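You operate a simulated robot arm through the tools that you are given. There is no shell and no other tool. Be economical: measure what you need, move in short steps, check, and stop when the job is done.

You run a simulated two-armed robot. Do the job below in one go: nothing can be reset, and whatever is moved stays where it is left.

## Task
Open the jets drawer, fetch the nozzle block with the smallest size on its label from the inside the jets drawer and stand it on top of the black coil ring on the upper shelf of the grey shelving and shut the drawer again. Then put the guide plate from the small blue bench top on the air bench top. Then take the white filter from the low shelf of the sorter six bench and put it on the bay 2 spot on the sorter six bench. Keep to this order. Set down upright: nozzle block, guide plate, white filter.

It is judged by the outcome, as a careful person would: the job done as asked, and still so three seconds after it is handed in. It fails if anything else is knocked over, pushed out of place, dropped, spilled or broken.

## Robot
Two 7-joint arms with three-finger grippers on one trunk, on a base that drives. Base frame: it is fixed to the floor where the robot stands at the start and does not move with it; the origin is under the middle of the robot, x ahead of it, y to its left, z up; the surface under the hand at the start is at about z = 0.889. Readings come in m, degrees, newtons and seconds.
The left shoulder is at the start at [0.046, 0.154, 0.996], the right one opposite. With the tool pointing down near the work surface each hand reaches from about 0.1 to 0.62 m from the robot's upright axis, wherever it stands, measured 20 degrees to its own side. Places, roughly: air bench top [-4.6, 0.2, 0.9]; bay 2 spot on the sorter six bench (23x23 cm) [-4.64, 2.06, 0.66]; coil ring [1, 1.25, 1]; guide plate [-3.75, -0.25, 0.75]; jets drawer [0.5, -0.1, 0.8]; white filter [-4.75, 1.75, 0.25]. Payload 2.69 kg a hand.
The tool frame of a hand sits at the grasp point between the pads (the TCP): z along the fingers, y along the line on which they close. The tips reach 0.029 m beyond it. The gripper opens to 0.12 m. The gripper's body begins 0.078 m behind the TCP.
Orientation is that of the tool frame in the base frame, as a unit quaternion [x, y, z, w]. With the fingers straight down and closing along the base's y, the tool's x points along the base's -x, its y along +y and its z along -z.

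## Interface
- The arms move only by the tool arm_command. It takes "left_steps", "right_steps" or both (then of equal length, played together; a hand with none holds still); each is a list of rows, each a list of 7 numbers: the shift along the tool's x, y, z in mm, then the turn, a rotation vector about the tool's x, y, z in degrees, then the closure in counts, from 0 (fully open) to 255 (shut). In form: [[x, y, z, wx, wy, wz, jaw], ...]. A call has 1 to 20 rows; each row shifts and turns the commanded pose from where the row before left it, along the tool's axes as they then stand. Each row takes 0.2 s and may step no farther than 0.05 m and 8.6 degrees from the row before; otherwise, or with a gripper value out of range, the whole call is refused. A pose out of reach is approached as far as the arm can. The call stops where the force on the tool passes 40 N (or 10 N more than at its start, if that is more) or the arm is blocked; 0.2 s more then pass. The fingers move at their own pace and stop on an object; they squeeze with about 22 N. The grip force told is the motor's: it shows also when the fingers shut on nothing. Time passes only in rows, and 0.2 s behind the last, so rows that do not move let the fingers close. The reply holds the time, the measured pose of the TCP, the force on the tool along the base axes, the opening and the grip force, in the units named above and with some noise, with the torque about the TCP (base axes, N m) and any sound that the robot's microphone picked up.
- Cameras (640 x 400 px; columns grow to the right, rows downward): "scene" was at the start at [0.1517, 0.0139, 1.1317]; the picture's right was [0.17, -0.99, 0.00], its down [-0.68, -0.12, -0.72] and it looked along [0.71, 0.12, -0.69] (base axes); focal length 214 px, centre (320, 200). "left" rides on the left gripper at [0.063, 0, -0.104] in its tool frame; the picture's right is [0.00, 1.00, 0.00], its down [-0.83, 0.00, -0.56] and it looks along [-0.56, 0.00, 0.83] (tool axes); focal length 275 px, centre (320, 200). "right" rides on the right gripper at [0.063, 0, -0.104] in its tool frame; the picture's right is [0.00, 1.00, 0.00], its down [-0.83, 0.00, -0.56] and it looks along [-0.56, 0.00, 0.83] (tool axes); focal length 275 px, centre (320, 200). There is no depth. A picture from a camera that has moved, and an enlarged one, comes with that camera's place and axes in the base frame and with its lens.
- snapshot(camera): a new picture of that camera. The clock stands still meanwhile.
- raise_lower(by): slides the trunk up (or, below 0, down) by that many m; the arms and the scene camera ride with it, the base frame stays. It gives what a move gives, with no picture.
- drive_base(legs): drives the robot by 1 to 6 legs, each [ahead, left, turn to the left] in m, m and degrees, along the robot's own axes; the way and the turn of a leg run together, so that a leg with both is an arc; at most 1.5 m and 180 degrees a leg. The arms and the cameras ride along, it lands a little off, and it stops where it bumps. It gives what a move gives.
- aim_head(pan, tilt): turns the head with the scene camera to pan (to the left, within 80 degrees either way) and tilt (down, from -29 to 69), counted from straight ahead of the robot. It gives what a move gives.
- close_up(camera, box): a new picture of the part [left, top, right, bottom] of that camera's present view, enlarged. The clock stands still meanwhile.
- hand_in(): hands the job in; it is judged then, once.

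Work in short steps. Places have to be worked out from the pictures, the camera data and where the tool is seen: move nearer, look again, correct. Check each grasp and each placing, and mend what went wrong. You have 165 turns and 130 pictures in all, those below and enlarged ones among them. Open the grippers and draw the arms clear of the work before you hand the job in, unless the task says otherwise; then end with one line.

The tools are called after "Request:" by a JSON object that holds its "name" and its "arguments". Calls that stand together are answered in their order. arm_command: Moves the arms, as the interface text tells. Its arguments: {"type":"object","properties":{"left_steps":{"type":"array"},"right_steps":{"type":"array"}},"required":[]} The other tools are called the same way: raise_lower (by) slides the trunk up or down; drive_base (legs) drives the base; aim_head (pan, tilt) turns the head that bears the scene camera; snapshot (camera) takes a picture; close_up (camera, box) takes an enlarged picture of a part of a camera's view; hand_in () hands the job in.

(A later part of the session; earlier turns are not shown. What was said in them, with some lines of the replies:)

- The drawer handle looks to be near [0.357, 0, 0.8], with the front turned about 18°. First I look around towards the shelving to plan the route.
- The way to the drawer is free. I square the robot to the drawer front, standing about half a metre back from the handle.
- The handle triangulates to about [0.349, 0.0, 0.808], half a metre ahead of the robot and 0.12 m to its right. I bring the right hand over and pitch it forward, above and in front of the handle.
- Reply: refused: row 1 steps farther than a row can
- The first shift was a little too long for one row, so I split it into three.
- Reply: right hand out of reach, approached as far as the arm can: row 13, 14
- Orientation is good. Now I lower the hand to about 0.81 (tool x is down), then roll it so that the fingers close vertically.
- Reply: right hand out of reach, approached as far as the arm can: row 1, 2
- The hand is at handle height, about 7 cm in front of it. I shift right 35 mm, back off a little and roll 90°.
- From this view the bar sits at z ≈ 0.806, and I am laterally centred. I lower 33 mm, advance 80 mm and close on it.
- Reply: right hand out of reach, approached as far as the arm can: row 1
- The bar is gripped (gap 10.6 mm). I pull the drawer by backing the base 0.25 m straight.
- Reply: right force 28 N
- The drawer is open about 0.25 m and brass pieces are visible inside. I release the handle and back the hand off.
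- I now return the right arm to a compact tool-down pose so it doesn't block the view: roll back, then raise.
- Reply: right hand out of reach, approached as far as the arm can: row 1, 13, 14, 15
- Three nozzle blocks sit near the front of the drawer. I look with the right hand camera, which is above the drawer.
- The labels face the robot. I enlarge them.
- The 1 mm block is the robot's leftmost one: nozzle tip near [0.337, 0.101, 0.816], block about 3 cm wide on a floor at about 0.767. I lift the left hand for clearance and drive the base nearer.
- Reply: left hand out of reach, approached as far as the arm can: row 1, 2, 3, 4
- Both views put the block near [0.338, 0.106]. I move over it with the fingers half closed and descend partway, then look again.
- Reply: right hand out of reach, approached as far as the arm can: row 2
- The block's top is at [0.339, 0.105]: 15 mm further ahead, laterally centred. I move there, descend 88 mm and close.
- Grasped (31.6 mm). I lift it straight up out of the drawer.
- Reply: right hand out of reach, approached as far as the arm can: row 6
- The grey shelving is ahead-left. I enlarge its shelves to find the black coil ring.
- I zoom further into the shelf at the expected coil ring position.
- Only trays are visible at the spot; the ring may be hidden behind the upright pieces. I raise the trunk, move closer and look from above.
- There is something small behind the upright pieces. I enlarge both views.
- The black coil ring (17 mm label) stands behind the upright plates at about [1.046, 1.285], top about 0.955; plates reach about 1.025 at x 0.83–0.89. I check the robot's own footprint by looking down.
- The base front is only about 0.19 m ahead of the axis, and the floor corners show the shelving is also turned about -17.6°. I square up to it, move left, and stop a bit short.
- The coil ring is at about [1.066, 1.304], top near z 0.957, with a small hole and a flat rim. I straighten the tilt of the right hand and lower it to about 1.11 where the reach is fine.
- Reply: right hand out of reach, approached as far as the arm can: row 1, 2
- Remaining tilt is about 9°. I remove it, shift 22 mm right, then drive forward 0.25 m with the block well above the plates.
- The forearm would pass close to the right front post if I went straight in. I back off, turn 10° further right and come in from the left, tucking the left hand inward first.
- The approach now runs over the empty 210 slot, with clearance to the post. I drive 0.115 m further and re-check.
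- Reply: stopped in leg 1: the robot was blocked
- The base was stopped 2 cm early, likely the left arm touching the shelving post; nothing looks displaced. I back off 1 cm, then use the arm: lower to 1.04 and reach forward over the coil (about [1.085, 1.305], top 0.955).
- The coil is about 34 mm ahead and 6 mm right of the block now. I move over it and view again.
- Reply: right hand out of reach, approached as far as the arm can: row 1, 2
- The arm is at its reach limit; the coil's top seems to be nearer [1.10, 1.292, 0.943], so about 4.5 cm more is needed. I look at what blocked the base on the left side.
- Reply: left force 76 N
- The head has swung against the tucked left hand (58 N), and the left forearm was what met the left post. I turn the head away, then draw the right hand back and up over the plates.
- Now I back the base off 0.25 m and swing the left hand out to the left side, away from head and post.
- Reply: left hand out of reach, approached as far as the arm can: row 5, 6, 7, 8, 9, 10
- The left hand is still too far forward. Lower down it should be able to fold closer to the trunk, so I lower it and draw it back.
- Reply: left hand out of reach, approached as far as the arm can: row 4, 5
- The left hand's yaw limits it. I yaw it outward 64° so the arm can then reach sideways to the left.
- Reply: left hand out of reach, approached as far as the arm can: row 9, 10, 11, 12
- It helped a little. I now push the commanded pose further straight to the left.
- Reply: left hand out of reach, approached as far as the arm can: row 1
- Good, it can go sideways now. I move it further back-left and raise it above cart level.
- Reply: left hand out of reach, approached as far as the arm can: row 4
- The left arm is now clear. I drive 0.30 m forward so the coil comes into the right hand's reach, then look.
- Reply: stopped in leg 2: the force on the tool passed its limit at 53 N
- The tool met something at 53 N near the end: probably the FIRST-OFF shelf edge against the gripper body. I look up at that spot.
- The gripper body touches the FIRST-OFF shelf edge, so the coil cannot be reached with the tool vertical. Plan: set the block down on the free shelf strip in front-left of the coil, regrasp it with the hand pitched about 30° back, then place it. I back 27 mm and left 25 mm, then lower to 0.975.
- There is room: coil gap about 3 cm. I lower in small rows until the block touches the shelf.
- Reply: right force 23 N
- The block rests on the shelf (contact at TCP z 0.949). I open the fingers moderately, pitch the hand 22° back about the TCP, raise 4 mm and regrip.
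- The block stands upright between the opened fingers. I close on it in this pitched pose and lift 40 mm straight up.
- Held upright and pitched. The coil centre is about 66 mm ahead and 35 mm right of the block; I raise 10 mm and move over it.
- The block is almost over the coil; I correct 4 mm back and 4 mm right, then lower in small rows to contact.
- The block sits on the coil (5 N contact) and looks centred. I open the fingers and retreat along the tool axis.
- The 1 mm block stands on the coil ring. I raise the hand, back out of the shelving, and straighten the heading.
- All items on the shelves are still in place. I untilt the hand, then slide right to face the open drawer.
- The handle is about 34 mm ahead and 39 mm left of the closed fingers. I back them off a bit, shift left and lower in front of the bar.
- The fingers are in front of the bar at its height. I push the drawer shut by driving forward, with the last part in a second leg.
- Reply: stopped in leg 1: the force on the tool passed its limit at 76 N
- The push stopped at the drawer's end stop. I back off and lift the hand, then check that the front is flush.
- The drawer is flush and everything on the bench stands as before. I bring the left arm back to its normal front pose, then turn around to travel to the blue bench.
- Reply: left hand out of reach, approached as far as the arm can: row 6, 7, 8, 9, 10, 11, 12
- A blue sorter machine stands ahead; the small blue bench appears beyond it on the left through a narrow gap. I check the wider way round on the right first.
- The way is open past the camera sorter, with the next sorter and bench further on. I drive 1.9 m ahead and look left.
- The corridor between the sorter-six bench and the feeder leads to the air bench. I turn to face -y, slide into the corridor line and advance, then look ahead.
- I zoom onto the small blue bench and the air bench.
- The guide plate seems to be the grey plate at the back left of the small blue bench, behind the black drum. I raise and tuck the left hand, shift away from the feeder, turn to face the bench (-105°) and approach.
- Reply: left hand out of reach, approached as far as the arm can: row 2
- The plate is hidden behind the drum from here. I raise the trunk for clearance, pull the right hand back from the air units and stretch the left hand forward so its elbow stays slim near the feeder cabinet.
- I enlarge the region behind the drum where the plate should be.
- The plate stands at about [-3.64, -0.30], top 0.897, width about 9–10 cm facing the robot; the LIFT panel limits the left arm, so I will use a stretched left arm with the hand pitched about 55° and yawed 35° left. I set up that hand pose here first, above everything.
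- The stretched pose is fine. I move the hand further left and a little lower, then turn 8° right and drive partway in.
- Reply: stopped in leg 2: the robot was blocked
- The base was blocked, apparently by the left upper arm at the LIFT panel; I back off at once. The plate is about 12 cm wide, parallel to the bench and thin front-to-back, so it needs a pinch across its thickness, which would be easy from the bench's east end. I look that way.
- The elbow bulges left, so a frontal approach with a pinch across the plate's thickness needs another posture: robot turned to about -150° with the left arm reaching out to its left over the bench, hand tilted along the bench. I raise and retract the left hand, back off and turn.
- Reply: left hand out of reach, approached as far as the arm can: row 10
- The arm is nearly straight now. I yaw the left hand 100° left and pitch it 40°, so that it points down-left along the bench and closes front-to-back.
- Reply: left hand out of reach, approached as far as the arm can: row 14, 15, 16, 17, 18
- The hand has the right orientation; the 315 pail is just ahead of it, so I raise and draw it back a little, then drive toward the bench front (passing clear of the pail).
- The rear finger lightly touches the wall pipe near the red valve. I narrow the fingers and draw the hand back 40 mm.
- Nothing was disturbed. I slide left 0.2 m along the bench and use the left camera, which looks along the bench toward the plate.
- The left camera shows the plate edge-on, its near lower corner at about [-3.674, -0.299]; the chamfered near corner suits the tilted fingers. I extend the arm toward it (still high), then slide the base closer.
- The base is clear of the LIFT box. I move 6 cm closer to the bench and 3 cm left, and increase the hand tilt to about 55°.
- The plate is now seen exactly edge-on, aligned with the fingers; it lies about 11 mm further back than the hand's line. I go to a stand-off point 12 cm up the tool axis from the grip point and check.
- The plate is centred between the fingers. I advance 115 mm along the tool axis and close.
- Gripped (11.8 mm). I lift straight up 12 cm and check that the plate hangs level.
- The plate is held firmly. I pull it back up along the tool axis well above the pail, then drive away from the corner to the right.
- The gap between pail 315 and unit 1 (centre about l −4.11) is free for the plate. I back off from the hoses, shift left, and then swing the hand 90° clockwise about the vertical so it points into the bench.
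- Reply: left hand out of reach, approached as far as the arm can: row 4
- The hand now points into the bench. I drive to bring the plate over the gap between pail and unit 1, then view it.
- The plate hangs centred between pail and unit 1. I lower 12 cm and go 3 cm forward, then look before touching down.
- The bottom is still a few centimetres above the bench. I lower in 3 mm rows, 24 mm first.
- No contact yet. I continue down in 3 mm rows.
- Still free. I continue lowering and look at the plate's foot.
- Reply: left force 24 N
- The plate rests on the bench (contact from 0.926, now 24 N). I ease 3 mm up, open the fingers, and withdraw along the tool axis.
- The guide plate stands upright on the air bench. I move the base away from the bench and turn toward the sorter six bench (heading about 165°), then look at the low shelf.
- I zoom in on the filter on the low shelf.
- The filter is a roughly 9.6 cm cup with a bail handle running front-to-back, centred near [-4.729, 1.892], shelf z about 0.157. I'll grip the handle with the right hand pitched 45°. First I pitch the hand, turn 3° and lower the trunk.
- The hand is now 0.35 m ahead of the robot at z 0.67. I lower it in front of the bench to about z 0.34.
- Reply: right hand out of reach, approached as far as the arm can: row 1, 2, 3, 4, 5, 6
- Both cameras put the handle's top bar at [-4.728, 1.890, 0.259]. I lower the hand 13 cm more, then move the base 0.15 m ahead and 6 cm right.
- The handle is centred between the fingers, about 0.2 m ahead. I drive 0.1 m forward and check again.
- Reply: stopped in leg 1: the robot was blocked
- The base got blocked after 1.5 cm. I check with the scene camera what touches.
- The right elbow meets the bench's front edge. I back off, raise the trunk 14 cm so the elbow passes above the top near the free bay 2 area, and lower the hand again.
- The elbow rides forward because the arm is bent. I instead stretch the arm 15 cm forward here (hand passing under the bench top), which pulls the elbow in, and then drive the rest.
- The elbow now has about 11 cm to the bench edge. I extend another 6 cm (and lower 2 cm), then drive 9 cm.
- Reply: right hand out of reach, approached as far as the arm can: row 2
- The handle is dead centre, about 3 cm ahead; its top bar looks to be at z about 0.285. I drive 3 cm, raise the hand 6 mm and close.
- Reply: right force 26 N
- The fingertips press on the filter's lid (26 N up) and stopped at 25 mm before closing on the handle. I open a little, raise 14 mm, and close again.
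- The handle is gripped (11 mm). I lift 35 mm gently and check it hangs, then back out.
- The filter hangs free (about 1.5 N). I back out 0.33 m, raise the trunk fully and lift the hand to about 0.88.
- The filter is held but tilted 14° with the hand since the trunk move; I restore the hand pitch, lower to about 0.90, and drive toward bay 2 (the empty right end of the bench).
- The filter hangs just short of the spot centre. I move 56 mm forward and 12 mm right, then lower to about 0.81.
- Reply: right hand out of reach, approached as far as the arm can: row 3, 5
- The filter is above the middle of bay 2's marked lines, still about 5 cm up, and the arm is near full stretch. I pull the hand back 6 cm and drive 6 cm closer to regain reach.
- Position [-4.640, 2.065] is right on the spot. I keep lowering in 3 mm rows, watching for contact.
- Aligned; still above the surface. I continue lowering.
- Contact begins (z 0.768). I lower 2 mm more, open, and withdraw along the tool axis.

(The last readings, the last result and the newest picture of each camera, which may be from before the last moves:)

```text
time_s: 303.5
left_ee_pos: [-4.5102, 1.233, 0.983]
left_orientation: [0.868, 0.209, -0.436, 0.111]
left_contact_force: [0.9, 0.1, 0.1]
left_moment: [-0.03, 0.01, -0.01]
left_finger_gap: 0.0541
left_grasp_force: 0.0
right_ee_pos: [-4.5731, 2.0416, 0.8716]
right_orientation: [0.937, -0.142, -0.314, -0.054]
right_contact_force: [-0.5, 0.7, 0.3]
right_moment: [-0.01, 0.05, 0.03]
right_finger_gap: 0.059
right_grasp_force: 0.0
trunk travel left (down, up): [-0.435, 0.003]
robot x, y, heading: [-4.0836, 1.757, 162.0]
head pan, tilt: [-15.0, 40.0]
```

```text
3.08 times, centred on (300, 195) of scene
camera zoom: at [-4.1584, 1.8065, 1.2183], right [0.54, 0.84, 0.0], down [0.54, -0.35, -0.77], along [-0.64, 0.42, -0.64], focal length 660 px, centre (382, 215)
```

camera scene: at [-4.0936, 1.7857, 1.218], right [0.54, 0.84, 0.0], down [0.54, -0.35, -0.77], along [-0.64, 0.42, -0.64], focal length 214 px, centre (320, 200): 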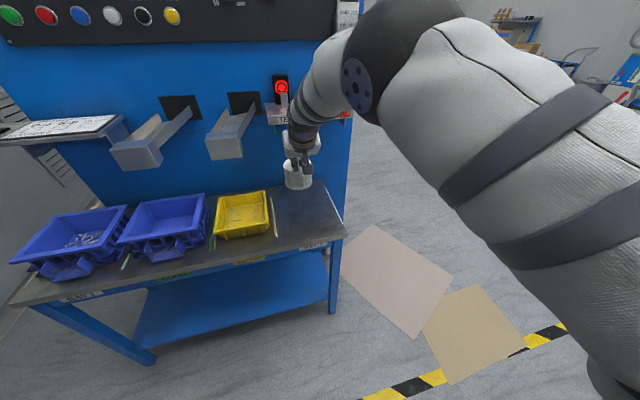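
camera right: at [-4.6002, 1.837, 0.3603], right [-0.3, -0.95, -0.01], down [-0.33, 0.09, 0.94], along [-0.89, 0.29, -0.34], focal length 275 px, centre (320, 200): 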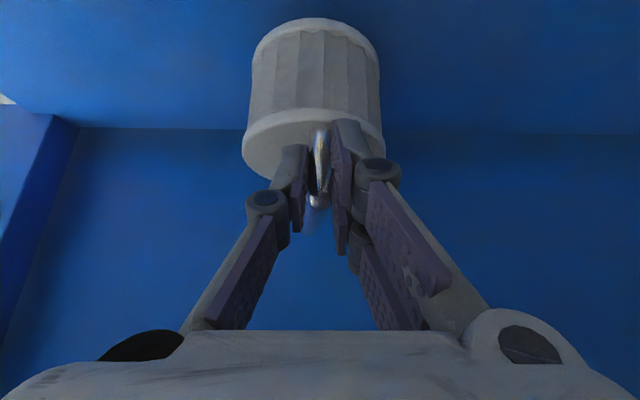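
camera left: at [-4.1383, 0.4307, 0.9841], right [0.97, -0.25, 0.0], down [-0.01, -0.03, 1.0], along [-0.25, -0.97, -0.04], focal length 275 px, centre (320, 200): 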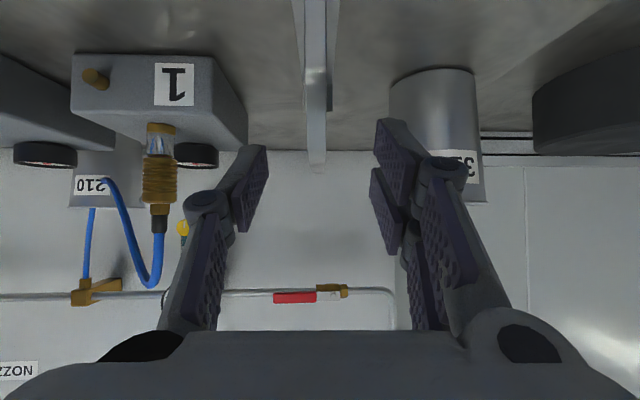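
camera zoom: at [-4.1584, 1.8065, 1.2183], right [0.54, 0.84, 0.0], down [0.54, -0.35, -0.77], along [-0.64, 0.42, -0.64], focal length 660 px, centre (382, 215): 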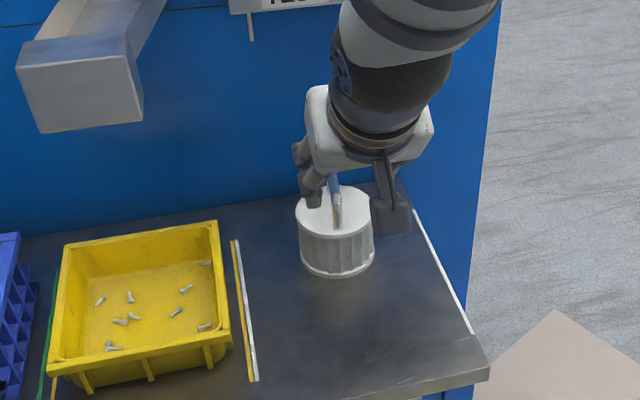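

The filter stands upright between the bay 2 lines, about 3 cm behind the spot's centre and well inside the 23 cm square. I raise the hand, open both grippers, back away and take a final look.

Request:
{"name": "arm_command", "arguments": {"right_steps": [[-20, 0, -30, 0, 0, 0, 130], [-20, 0, -30, 0, 0, 0, 130], [0, 0, 0, 0, 0, 0, 130]]}}

Request:
{"name": "drive_base", "arguments": {"legs": [[-0.35, 0, 0]]}}

Request:
{"name": "arm_command", "arguments": {"left_steps": [[0, 0, 0, 0, 0, 0, 0], [0, 0, 0, 0, 0, 0, 0], [0, 0, 0, 0, 0, 0, 0]], "right_steps": [[0, 0, 0, 0, 0, 0, 0], [0, 0, 0, 0, 0, 0, 0], [0, 0, 0, 0, 0, 0, 0]]}}

Request:
{"name": "snapshot", "arguments": {"camera": "scene"}}

Request:
{"name": "aim_head", "arguments": {"pan": 65, "tilt": 15}}

Request:
{"name": "snapshot", "arguments": {"camera": "scene"}}

```text
time_s: 304.3
left_ee_pos: [-4.5101, 1.2339, 0.9829]
left_orientation: [0.868, 0.208, -0.436, 0.111]
left_contact_force: [0.1, 0.1, -0.2]
left_moment: [0.03, -0.03, -0.02]
left_finger_gap: 0.0543
left_grasp_force: 0.0
right_ee_pos: [-4.5686, 2.0396, 0.942]
right_orientation: [0.938, -0.142, -0.312, -0.054]
right_contact_force: [-0.8, 0.4, 0.6]
right_moment: [0.02, 0.02, -0.03]
right_finger_gap: 0.0591
right_grasp_force: 0.0
trunk travel left (down, up): [-0.435, 0.003]
robot x, y, heading: [-4.0848, 1.7577, 162.2]
head pan, tilt: [-15.0, 40.0]
```

```text
time_s: 306.5
left_ee_pos: [-4.1813, 1.1261, 0.9828]
left_orientation: [0.868, 0.207, -0.437, 0.11]
left_contact_force: [0.5, -0.3, 0.0]
left_moment: [0.01, 0.02, -0.01]
left_finger_gap: 0.0542
left_grasp_force: 0.0
right_ee_pos: [-4.2372, 1.932, 0.9409]
right_orientation: [0.937, -0.143, -0.313, -0.054]
right_contact_force: [-0.3, -0.4, -0.5]
right_moment: [0.0, 0.01, -0.01]
right_finger_gap: 0.0589
right_grasp_force: 0.1
trunk travel left (down, up): [-0.435, 0.003]
robot x, y, heading: [-3.7544, 1.652, 162.2]
head pan, tilt: [-15.0, 40.0]
```

```text
time_s: 307.3
left_ee_pos: [-4.1819, 1.1258, 0.9828]
left_orientation: [0.869, 0.208, -0.436, 0.111]
left_contact_force: [-0.1, 0.2, 0.3]
left_moment: [0.01, 0.0, 0.02]
left_finger_gap: 0.12
left_grasp_force: 0.1
right_ee_pos: [-4.2371, 1.9334, 0.9422]
right_orientation: [0.937, -0.142, -0.313, -0.054]
right_contact_force: [-0.9, 0.5, 0.7]
right_moment: [0.03, -0.02, 0.0]
right_finger_gap: 0.1203
right_grasp_force: 0.0
trunk travel left (down, up): [-0.435, 0.003]
robot x, y, heading: [-3.7519, 1.6533, 161.9]
head pan, tilt: [-15.0, 40.0]
```

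```text
5 pictures are left
camera scene: at [-3.8288, 1.6999, 1.2181], right [0.54, 0.84, 0.0], down [0.54, -0.35, -0.77], along [-0.64, 0.42, -0.64], focal length 214 px, centre (320, 200)
```

scene: 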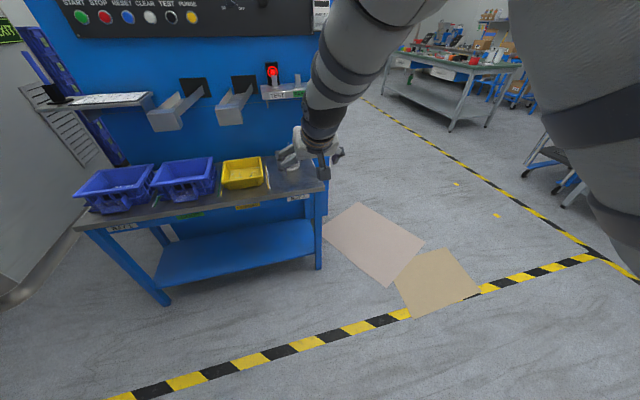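

```text
time_s: 308.9
left_ee_pos: [-4.1821, 1.1276, 0.9836]
left_orientation: [0.869, 0.209, -0.435, 0.111]
left_contact_force: [0.3, -0.2, -0.9]
left_moment: [0.03, -0.01, -0.03]
left_finger_gap: 0.1197
left_grasp_force: 0.1
right_ee_pos: [-4.2386, 1.9336, 0.9418]
right_orientation: [0.937, -0.142, -0.313, -0.054]
right_contact_force: [-0.7, 0.7, -0.5]
right_moment: [0.01, -0.02, -0.03]
right_finger_gap: 0.1203
right_grasp_force: 0.1
trunk travel left (down, up): [-0.435, 0.003]
robot x, y, heading: [-3.7524, 1.6517, 161.8]
head pan, tilt: [65.0, 15.0]
```

```text
4 pictures are left
camera scene: at [-3.8213, 1.5853, 1.2576], right [-0.73, 0.68, 0.0], down [0.18, 0.19, -0.97], along [-0.66, -0.71, -0.26], focal length 214 px, centre (320, 200)
```

scene: 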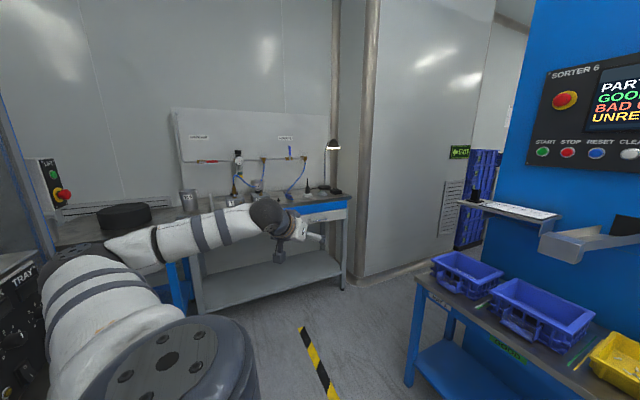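

The room looks in order; the filter was hidden behind the hand, so I check it with the right camera.

Request:
{"name": "snapshot", "arguments": {"camera": "right"}}

```text
3 pictures are left
camera right: at [-4.1293, 1.8997, 0.9853], right [-0.3, -0.95, -0.02], down [-0.32, 0.08, 0.94], along [-0.9, 0.29, -0.33], focal length 275 px, centre (320, 200)
```

right: 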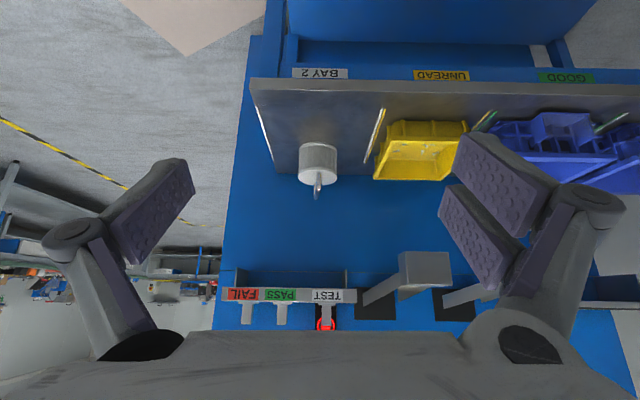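

The filter is upright in bay 2 but sits about 5 cm toward the back of the square, leaving only about a centimetre of margin. I go back to regrip the handle and bring it forward a bit.

Request:
{"name": "arm_command", "arguments": {"right_steps": [[0, 0, 0, 0, 0, 0, 130], [0, 0, 0, 0, 0, 0, 130]]}}

Request:
{"name": "drive_base", "arguments": {"legs": [[0.33, 0, 0]]}}

```text
time_s: 309.5
left_ee_pos: [-4.1806, 1.1257, 0.9821]
left_orientation: [0.869, 0.208, -0.435, 0.111]
left_contact_force: [0.1, -0.2, 0.9]
left_moment: [0.02, 0.02, 0.0]
left_finger_gap: 0.12
left_grasp_force: 0.1
right_ee_pos: [-4.2382, 1.9331, 0.941]
right_orientation: [0.937, -0.143, -0.313, -0.055]
right_contact_force: [-0.3, 0.2, 0.1]
right_moment: [0.0, -0.01, 0.01]
right_finger_gap: 0.0587
right_grasp_force: 0.2
trunk travel left (down, up): [-0.435, 0.003]
robot x, y, heading: [-3.7516, 1.6509, 161.8]
head pan, tilt: [65.0, 15.0]
```

```text
time_s: 311.6
left_ee_pos: [-4.4952, 1.2288, 0.9825]
left_orientation: [0.869, 0.206, -0.436, 0.11]
left_contact_force: [-0.2, 0.5, -0.9]
left_moment: [-0.01, -0.04, 0.04]
left_finger_gap: 0.1199
left_grasp_force: 0.0
right_ee_pos: [-4.5513, 2.0356, 0.941]
right_orientation: [0.938, -0.143, -0.313, -0.054]
right_contact_force: [0.1, 0.1, -0.9]
right_moment: [0.01, -0.04, 0.0]
right_finger_gap: 0.059
right_grasp_force: 0.1
trunk travel left (down, up): [-0.435, 0.003]
robot x, y, heading: [-4.0656, 1.7541, 161.9]
head pan, tilt: [65.0, 15.0]
```

The hand is in line with the handle again. I retrace the retreat path down to just above the former grip pose.

Request:
{"name": "arm_command", "arguments": {"right_steps": [[5.7, 0, 38.6, 0, 0, 0, 130], [5.7, 0, 38.6, 0, 0, 0, 130], [5.7, 0, 38.6, 0, 0, 0, 130], [5.7, 0, 38.6, 0, 0, 0, 130]]}}

Request:
{"name": "snapshot", "arguments": {"camera": "right"}}

```text
time_s: 312.6
left_ee_pos: [-4.4961, 1.2292, 0.9825]
left_orientation: [0.869, 0.207, -0.435, 0.11]
left_contact_force: [1.0, 0.1, 0.1]
left_moment: [-0.01, 0.01, 0.01]
left_finger_gap: 0.1199
left_grasp_force: 0.1
right_ee_pos: [-4.6222, 2.0604, 0.8038]
right_orientation: [0.937, -0.143, -0.314, -0.055]
right_contact_force: [0.0, -0.7, 0.3]
right_moment: [-0.01, -0.03, 0.01]
right_finger_gap: 0.0588
right_grasp_force: 0.0
trunk travel left (down, up): [-0.435, 0.003]
robot x, y, heading: [-4.0691, 1.7545, 162.3]
head pan, tilt: [65.0, 15.0]
```

```text
2 pictures are left
camera right: at [-4.5134, 2.0267, 0.8473], right [-0.3, -0.95, -0.02], down [-0.32, 0.08, 0.94], along [-0.9, 0.29, -0.33], focal length 275 px, centre (320, 200)
```

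right: 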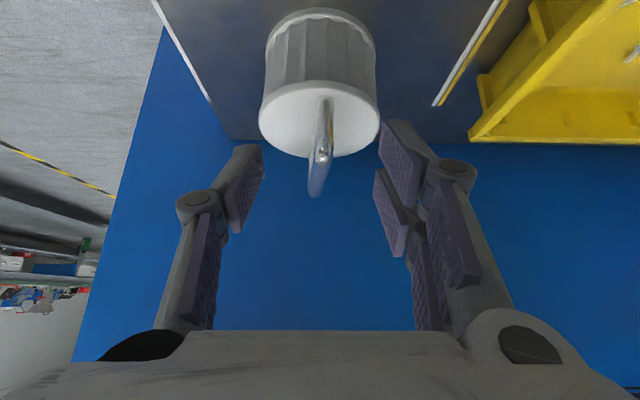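

The handle is centred between the fingers. I finish the approach, grip, and lift 10 mm.

Request:
{"name": "arm_command", "arguments": {"right_steps": [[2.7, 0, 18, 0, 0, 0, 130], [2.7, 0, 18, 0, 0, 0, 130], [0, 0, 0, 0, 0, 0, 200], [0, 0, 0, 0, 0, 0, 255], [0, 0, 0, 0, 0, 0, 255], [-3, 0, -4, 0, 0, 0, 255], [-3, 0, -4, 0, 0, 0, 255], [0, 0, 0, 0, 0, 0, 255]]}}

```text
time_s: 314.4
left_ee_pos: [-4.494, 1.2299, 0.9831]
left_orientation: [0.869, 0.207, -0.436, 0.11]
left_contact_force: [-0.8, -0.6, 0.0]
left_moment: [-0.01, 0.01, -0.04]
left_finger_gap: 0.12
left_grasp_force: 0.0
right_ee_pos: [-4.6381, 2.0672, 0.7819]
right_orientation: [0.937, -0.144, -0.313, -0.055]
right_contact_force: [-0.3, -0.7, -1.8]
right_moment: [-0.02, -0.1, -0.01]
right_finger_gap: 0.0115
right_grasp_force: 22.9
trunk travel left (down, up): [-0.435, 0.003]
robot x, y, heading: [-4.0681, 1.7544, 161.9]
head pan, tilt: [65.0, 15.0]
```

It is held and lifted. I bring it 40 mm toward the robot and lower it in small rows.

Request:
{"name": "arm_command", "arguments": {"right_steps": [[8, 0, -6, 0, 0, 0, 255], [8, 0, -6, 0, 0, 0, 255], [8, 0, -6, 0, 0, 0, 255], [8, 0, -6, 0, 0, 0, 255], [1.8, 0, 2.4, 0, 0, 0, 255], [1.8, 0, 2.4, 0, 0, 0, 255], [1.8, 0, 2.4, 0, 0, 0, 255], [1.2, 0, 1.6, 0, 0, 0, 255]]}}

```text
time_s: 316.2
left_ee_pos: [-4.4953, 1.2289, 0.9822]
left_orientation: [0.869, 0.207, -0.436, 0.11]
left_contact_force: [0.0, -0.1, -0.4]
left_moment: [0.01, -0.01, -0.02]
left_finger_gap: 0.1201
left_grasp_force: 0.0
right_ee_pos: [-4.5997, 2.0544, 0.7724]
right_orientation: [0.937, -0.143, -0.314, -0.055]
right_contact_force: [1.1, -1.2, 0.6]
right_moment: [0.06, 0.1, 0.0]
right_finger_gap: 0.0114
right_grasp_force: 21.7
trunk travel left (down, up): [-0.435, 0.003]
robot x, y, heading: [-4.0707, 1.7507, 161.9]
head pan, tilt: [65.0, 15.0]
```

Contact is just starting (weight gone from the reading). I lower 2 mm more, release and withdraw along the tool axis.

Request:
{"name": "arm_command", "arguments": {"right_steps": [[1.2, 0, 1.6, 0, 0, 0, 255], [0, 0, 0, 0, 0, 0, 210], [0, 0, 0, 0, 0, 0, 160], [0, 0, 0, 0, 0, 0, 130], [-6, 0, -12, 0, 0, 0, 130], [0, 0, -35, 0, 0, 0, 130], [0, 0, -40, 0, 0, 0, 130], [0, 0, -40, 0, 0, 0, 130], [-20, 0, -30, 0, 0, 0, 130]]}}

Request:
{"name": "drive_base", "arguments": {"legs": [[-0.33, 0, 0]]}}

Request:
{"name": "snapshot", "arguments": {"camera": "right"}}

```text
time_s: 318.2
left_ee_pos: [-4.4958, 1.2295, 0.9837]
left_orientation: [0.869, 0.207, -0.436, 0.11]
left_contact_force: [-0.4, -0.7, 0.0]
left_moment: [0.01, 0.0, -0.01]
left_finger_gap: 0.1198
left_grasp_force: 0.0
right_ee_pos: [-4.5304, 2.0292, 0.9107]
right_orientation: [0.937, -0.143, -0.313, -0.055]
right_contact_force: [-0.5, -0.4, 0.4]
right_moment: [0.02, 0.01, 0.05]
right_finger_gap: 0.0588
right_grasp_force: 0.0
trunk travel left (down, up): [-0.435, 0.003]
robot x, y, heading: [-4.0622, 1.7525, 162.1]
head pan, tilt: [65.0, 15.0]
```

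```text
time_s: 320.4
left_ee_pos: [-4.1812, 1.127, 0.9827]
left_orientation: [0.869, 0.207, -0.436, 0.11]
left_contact_force: [0.9, -0.6, -0.4]
left_moment: [0.01, 0.04, -0.01]
left_finger_gap: 0.1199
left_grasp_force: 0.1
right_ee_pos: [-4.2164, 1.9268, 0.9112]
right_orientation: [0.937, -0.144, -0.313, -0.055]
right_contact_force: [0.0, -0.6, 0.1]
right_moment: [0.0, 0.04, -0.02]
right_finger_gap: 0.0586
right_grasp_force: 0.1
trunk travel left (down, up): [-0.435, 0.003]
robot x, y, heading: [-3.7531, 1.6482, 161.9]
head pan, tilt: [65.0, 15.0]
```

```text
1 pictures are left
camera right: at [-4.1078, 1.893, 0.9545], right [-0.3, -0.95, -0.02], down [-0.32, 0.08, 0.94], along [-0.9, 0.29, -0.33], focal length 275 px, centre (320, 200)
```

right: 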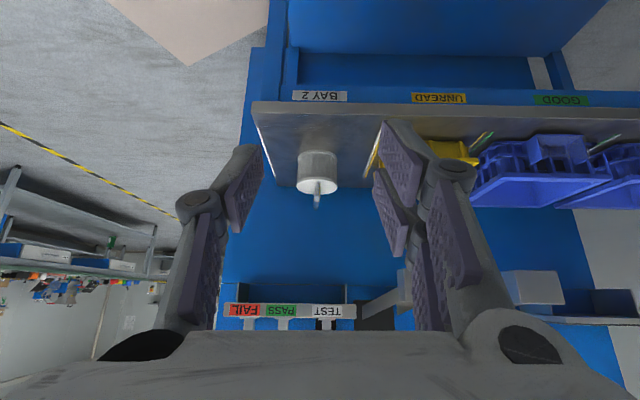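

The filter now stands upright in the middle of bay 2, and the hands are clear. I open the right gripper fully and hand in.

Request:
{"name": "arm_command", "arguments": {"right_steps": [[0, 0, 0, 0, 0, 0, 0], [0, 0, 0, 0, 0, 0, 0], [0, 0, 0, 0, 0, 0, 0]]}}

Request:
{"name": "hand_in", "arguments": {}}

```text
time_s: 321.2
left_ee_pos: [-4.1807, 1.1268, 0.9823]
left_orientation: [0.869, 0.207, -0.435, 0.111]
left_contact_force: [-0.7, -0.2, 0.0]
left_moment: [0.03, -0.01, 0.01]
left_finger_gap: 0.1202
left_grasp_force: 0.1
right_ee_pos: [-4.2158, 1.9284, 0.9107]
right_orientation: [0.937, -0.143, -0.314, -0.055]
right_contact_force: [-0.6, -0.5, 0.5]
right_moment: [0.01, 0.0, -0.01]
right_finger_gap: 0.1196
right_grasp_force: 0.1
trunk travel left (down, up): [-0.435, 0.003]
robot x, y, heading: [-3.755, 1.6531, 162.1]
head pan, tilt: [65.0, 15.0]
```

```text
The job is handed in.
```

The job is handed in: the 1 mm nozzle block is on the black coil ring, the jets drawer is shut, the guide plate is on the air bench and the white filter is in bay 2, all upright; the arm and base bumped a shelf edge, a wall pipe, the LIFT panel and bench edges on the way, with nothing seen to move.
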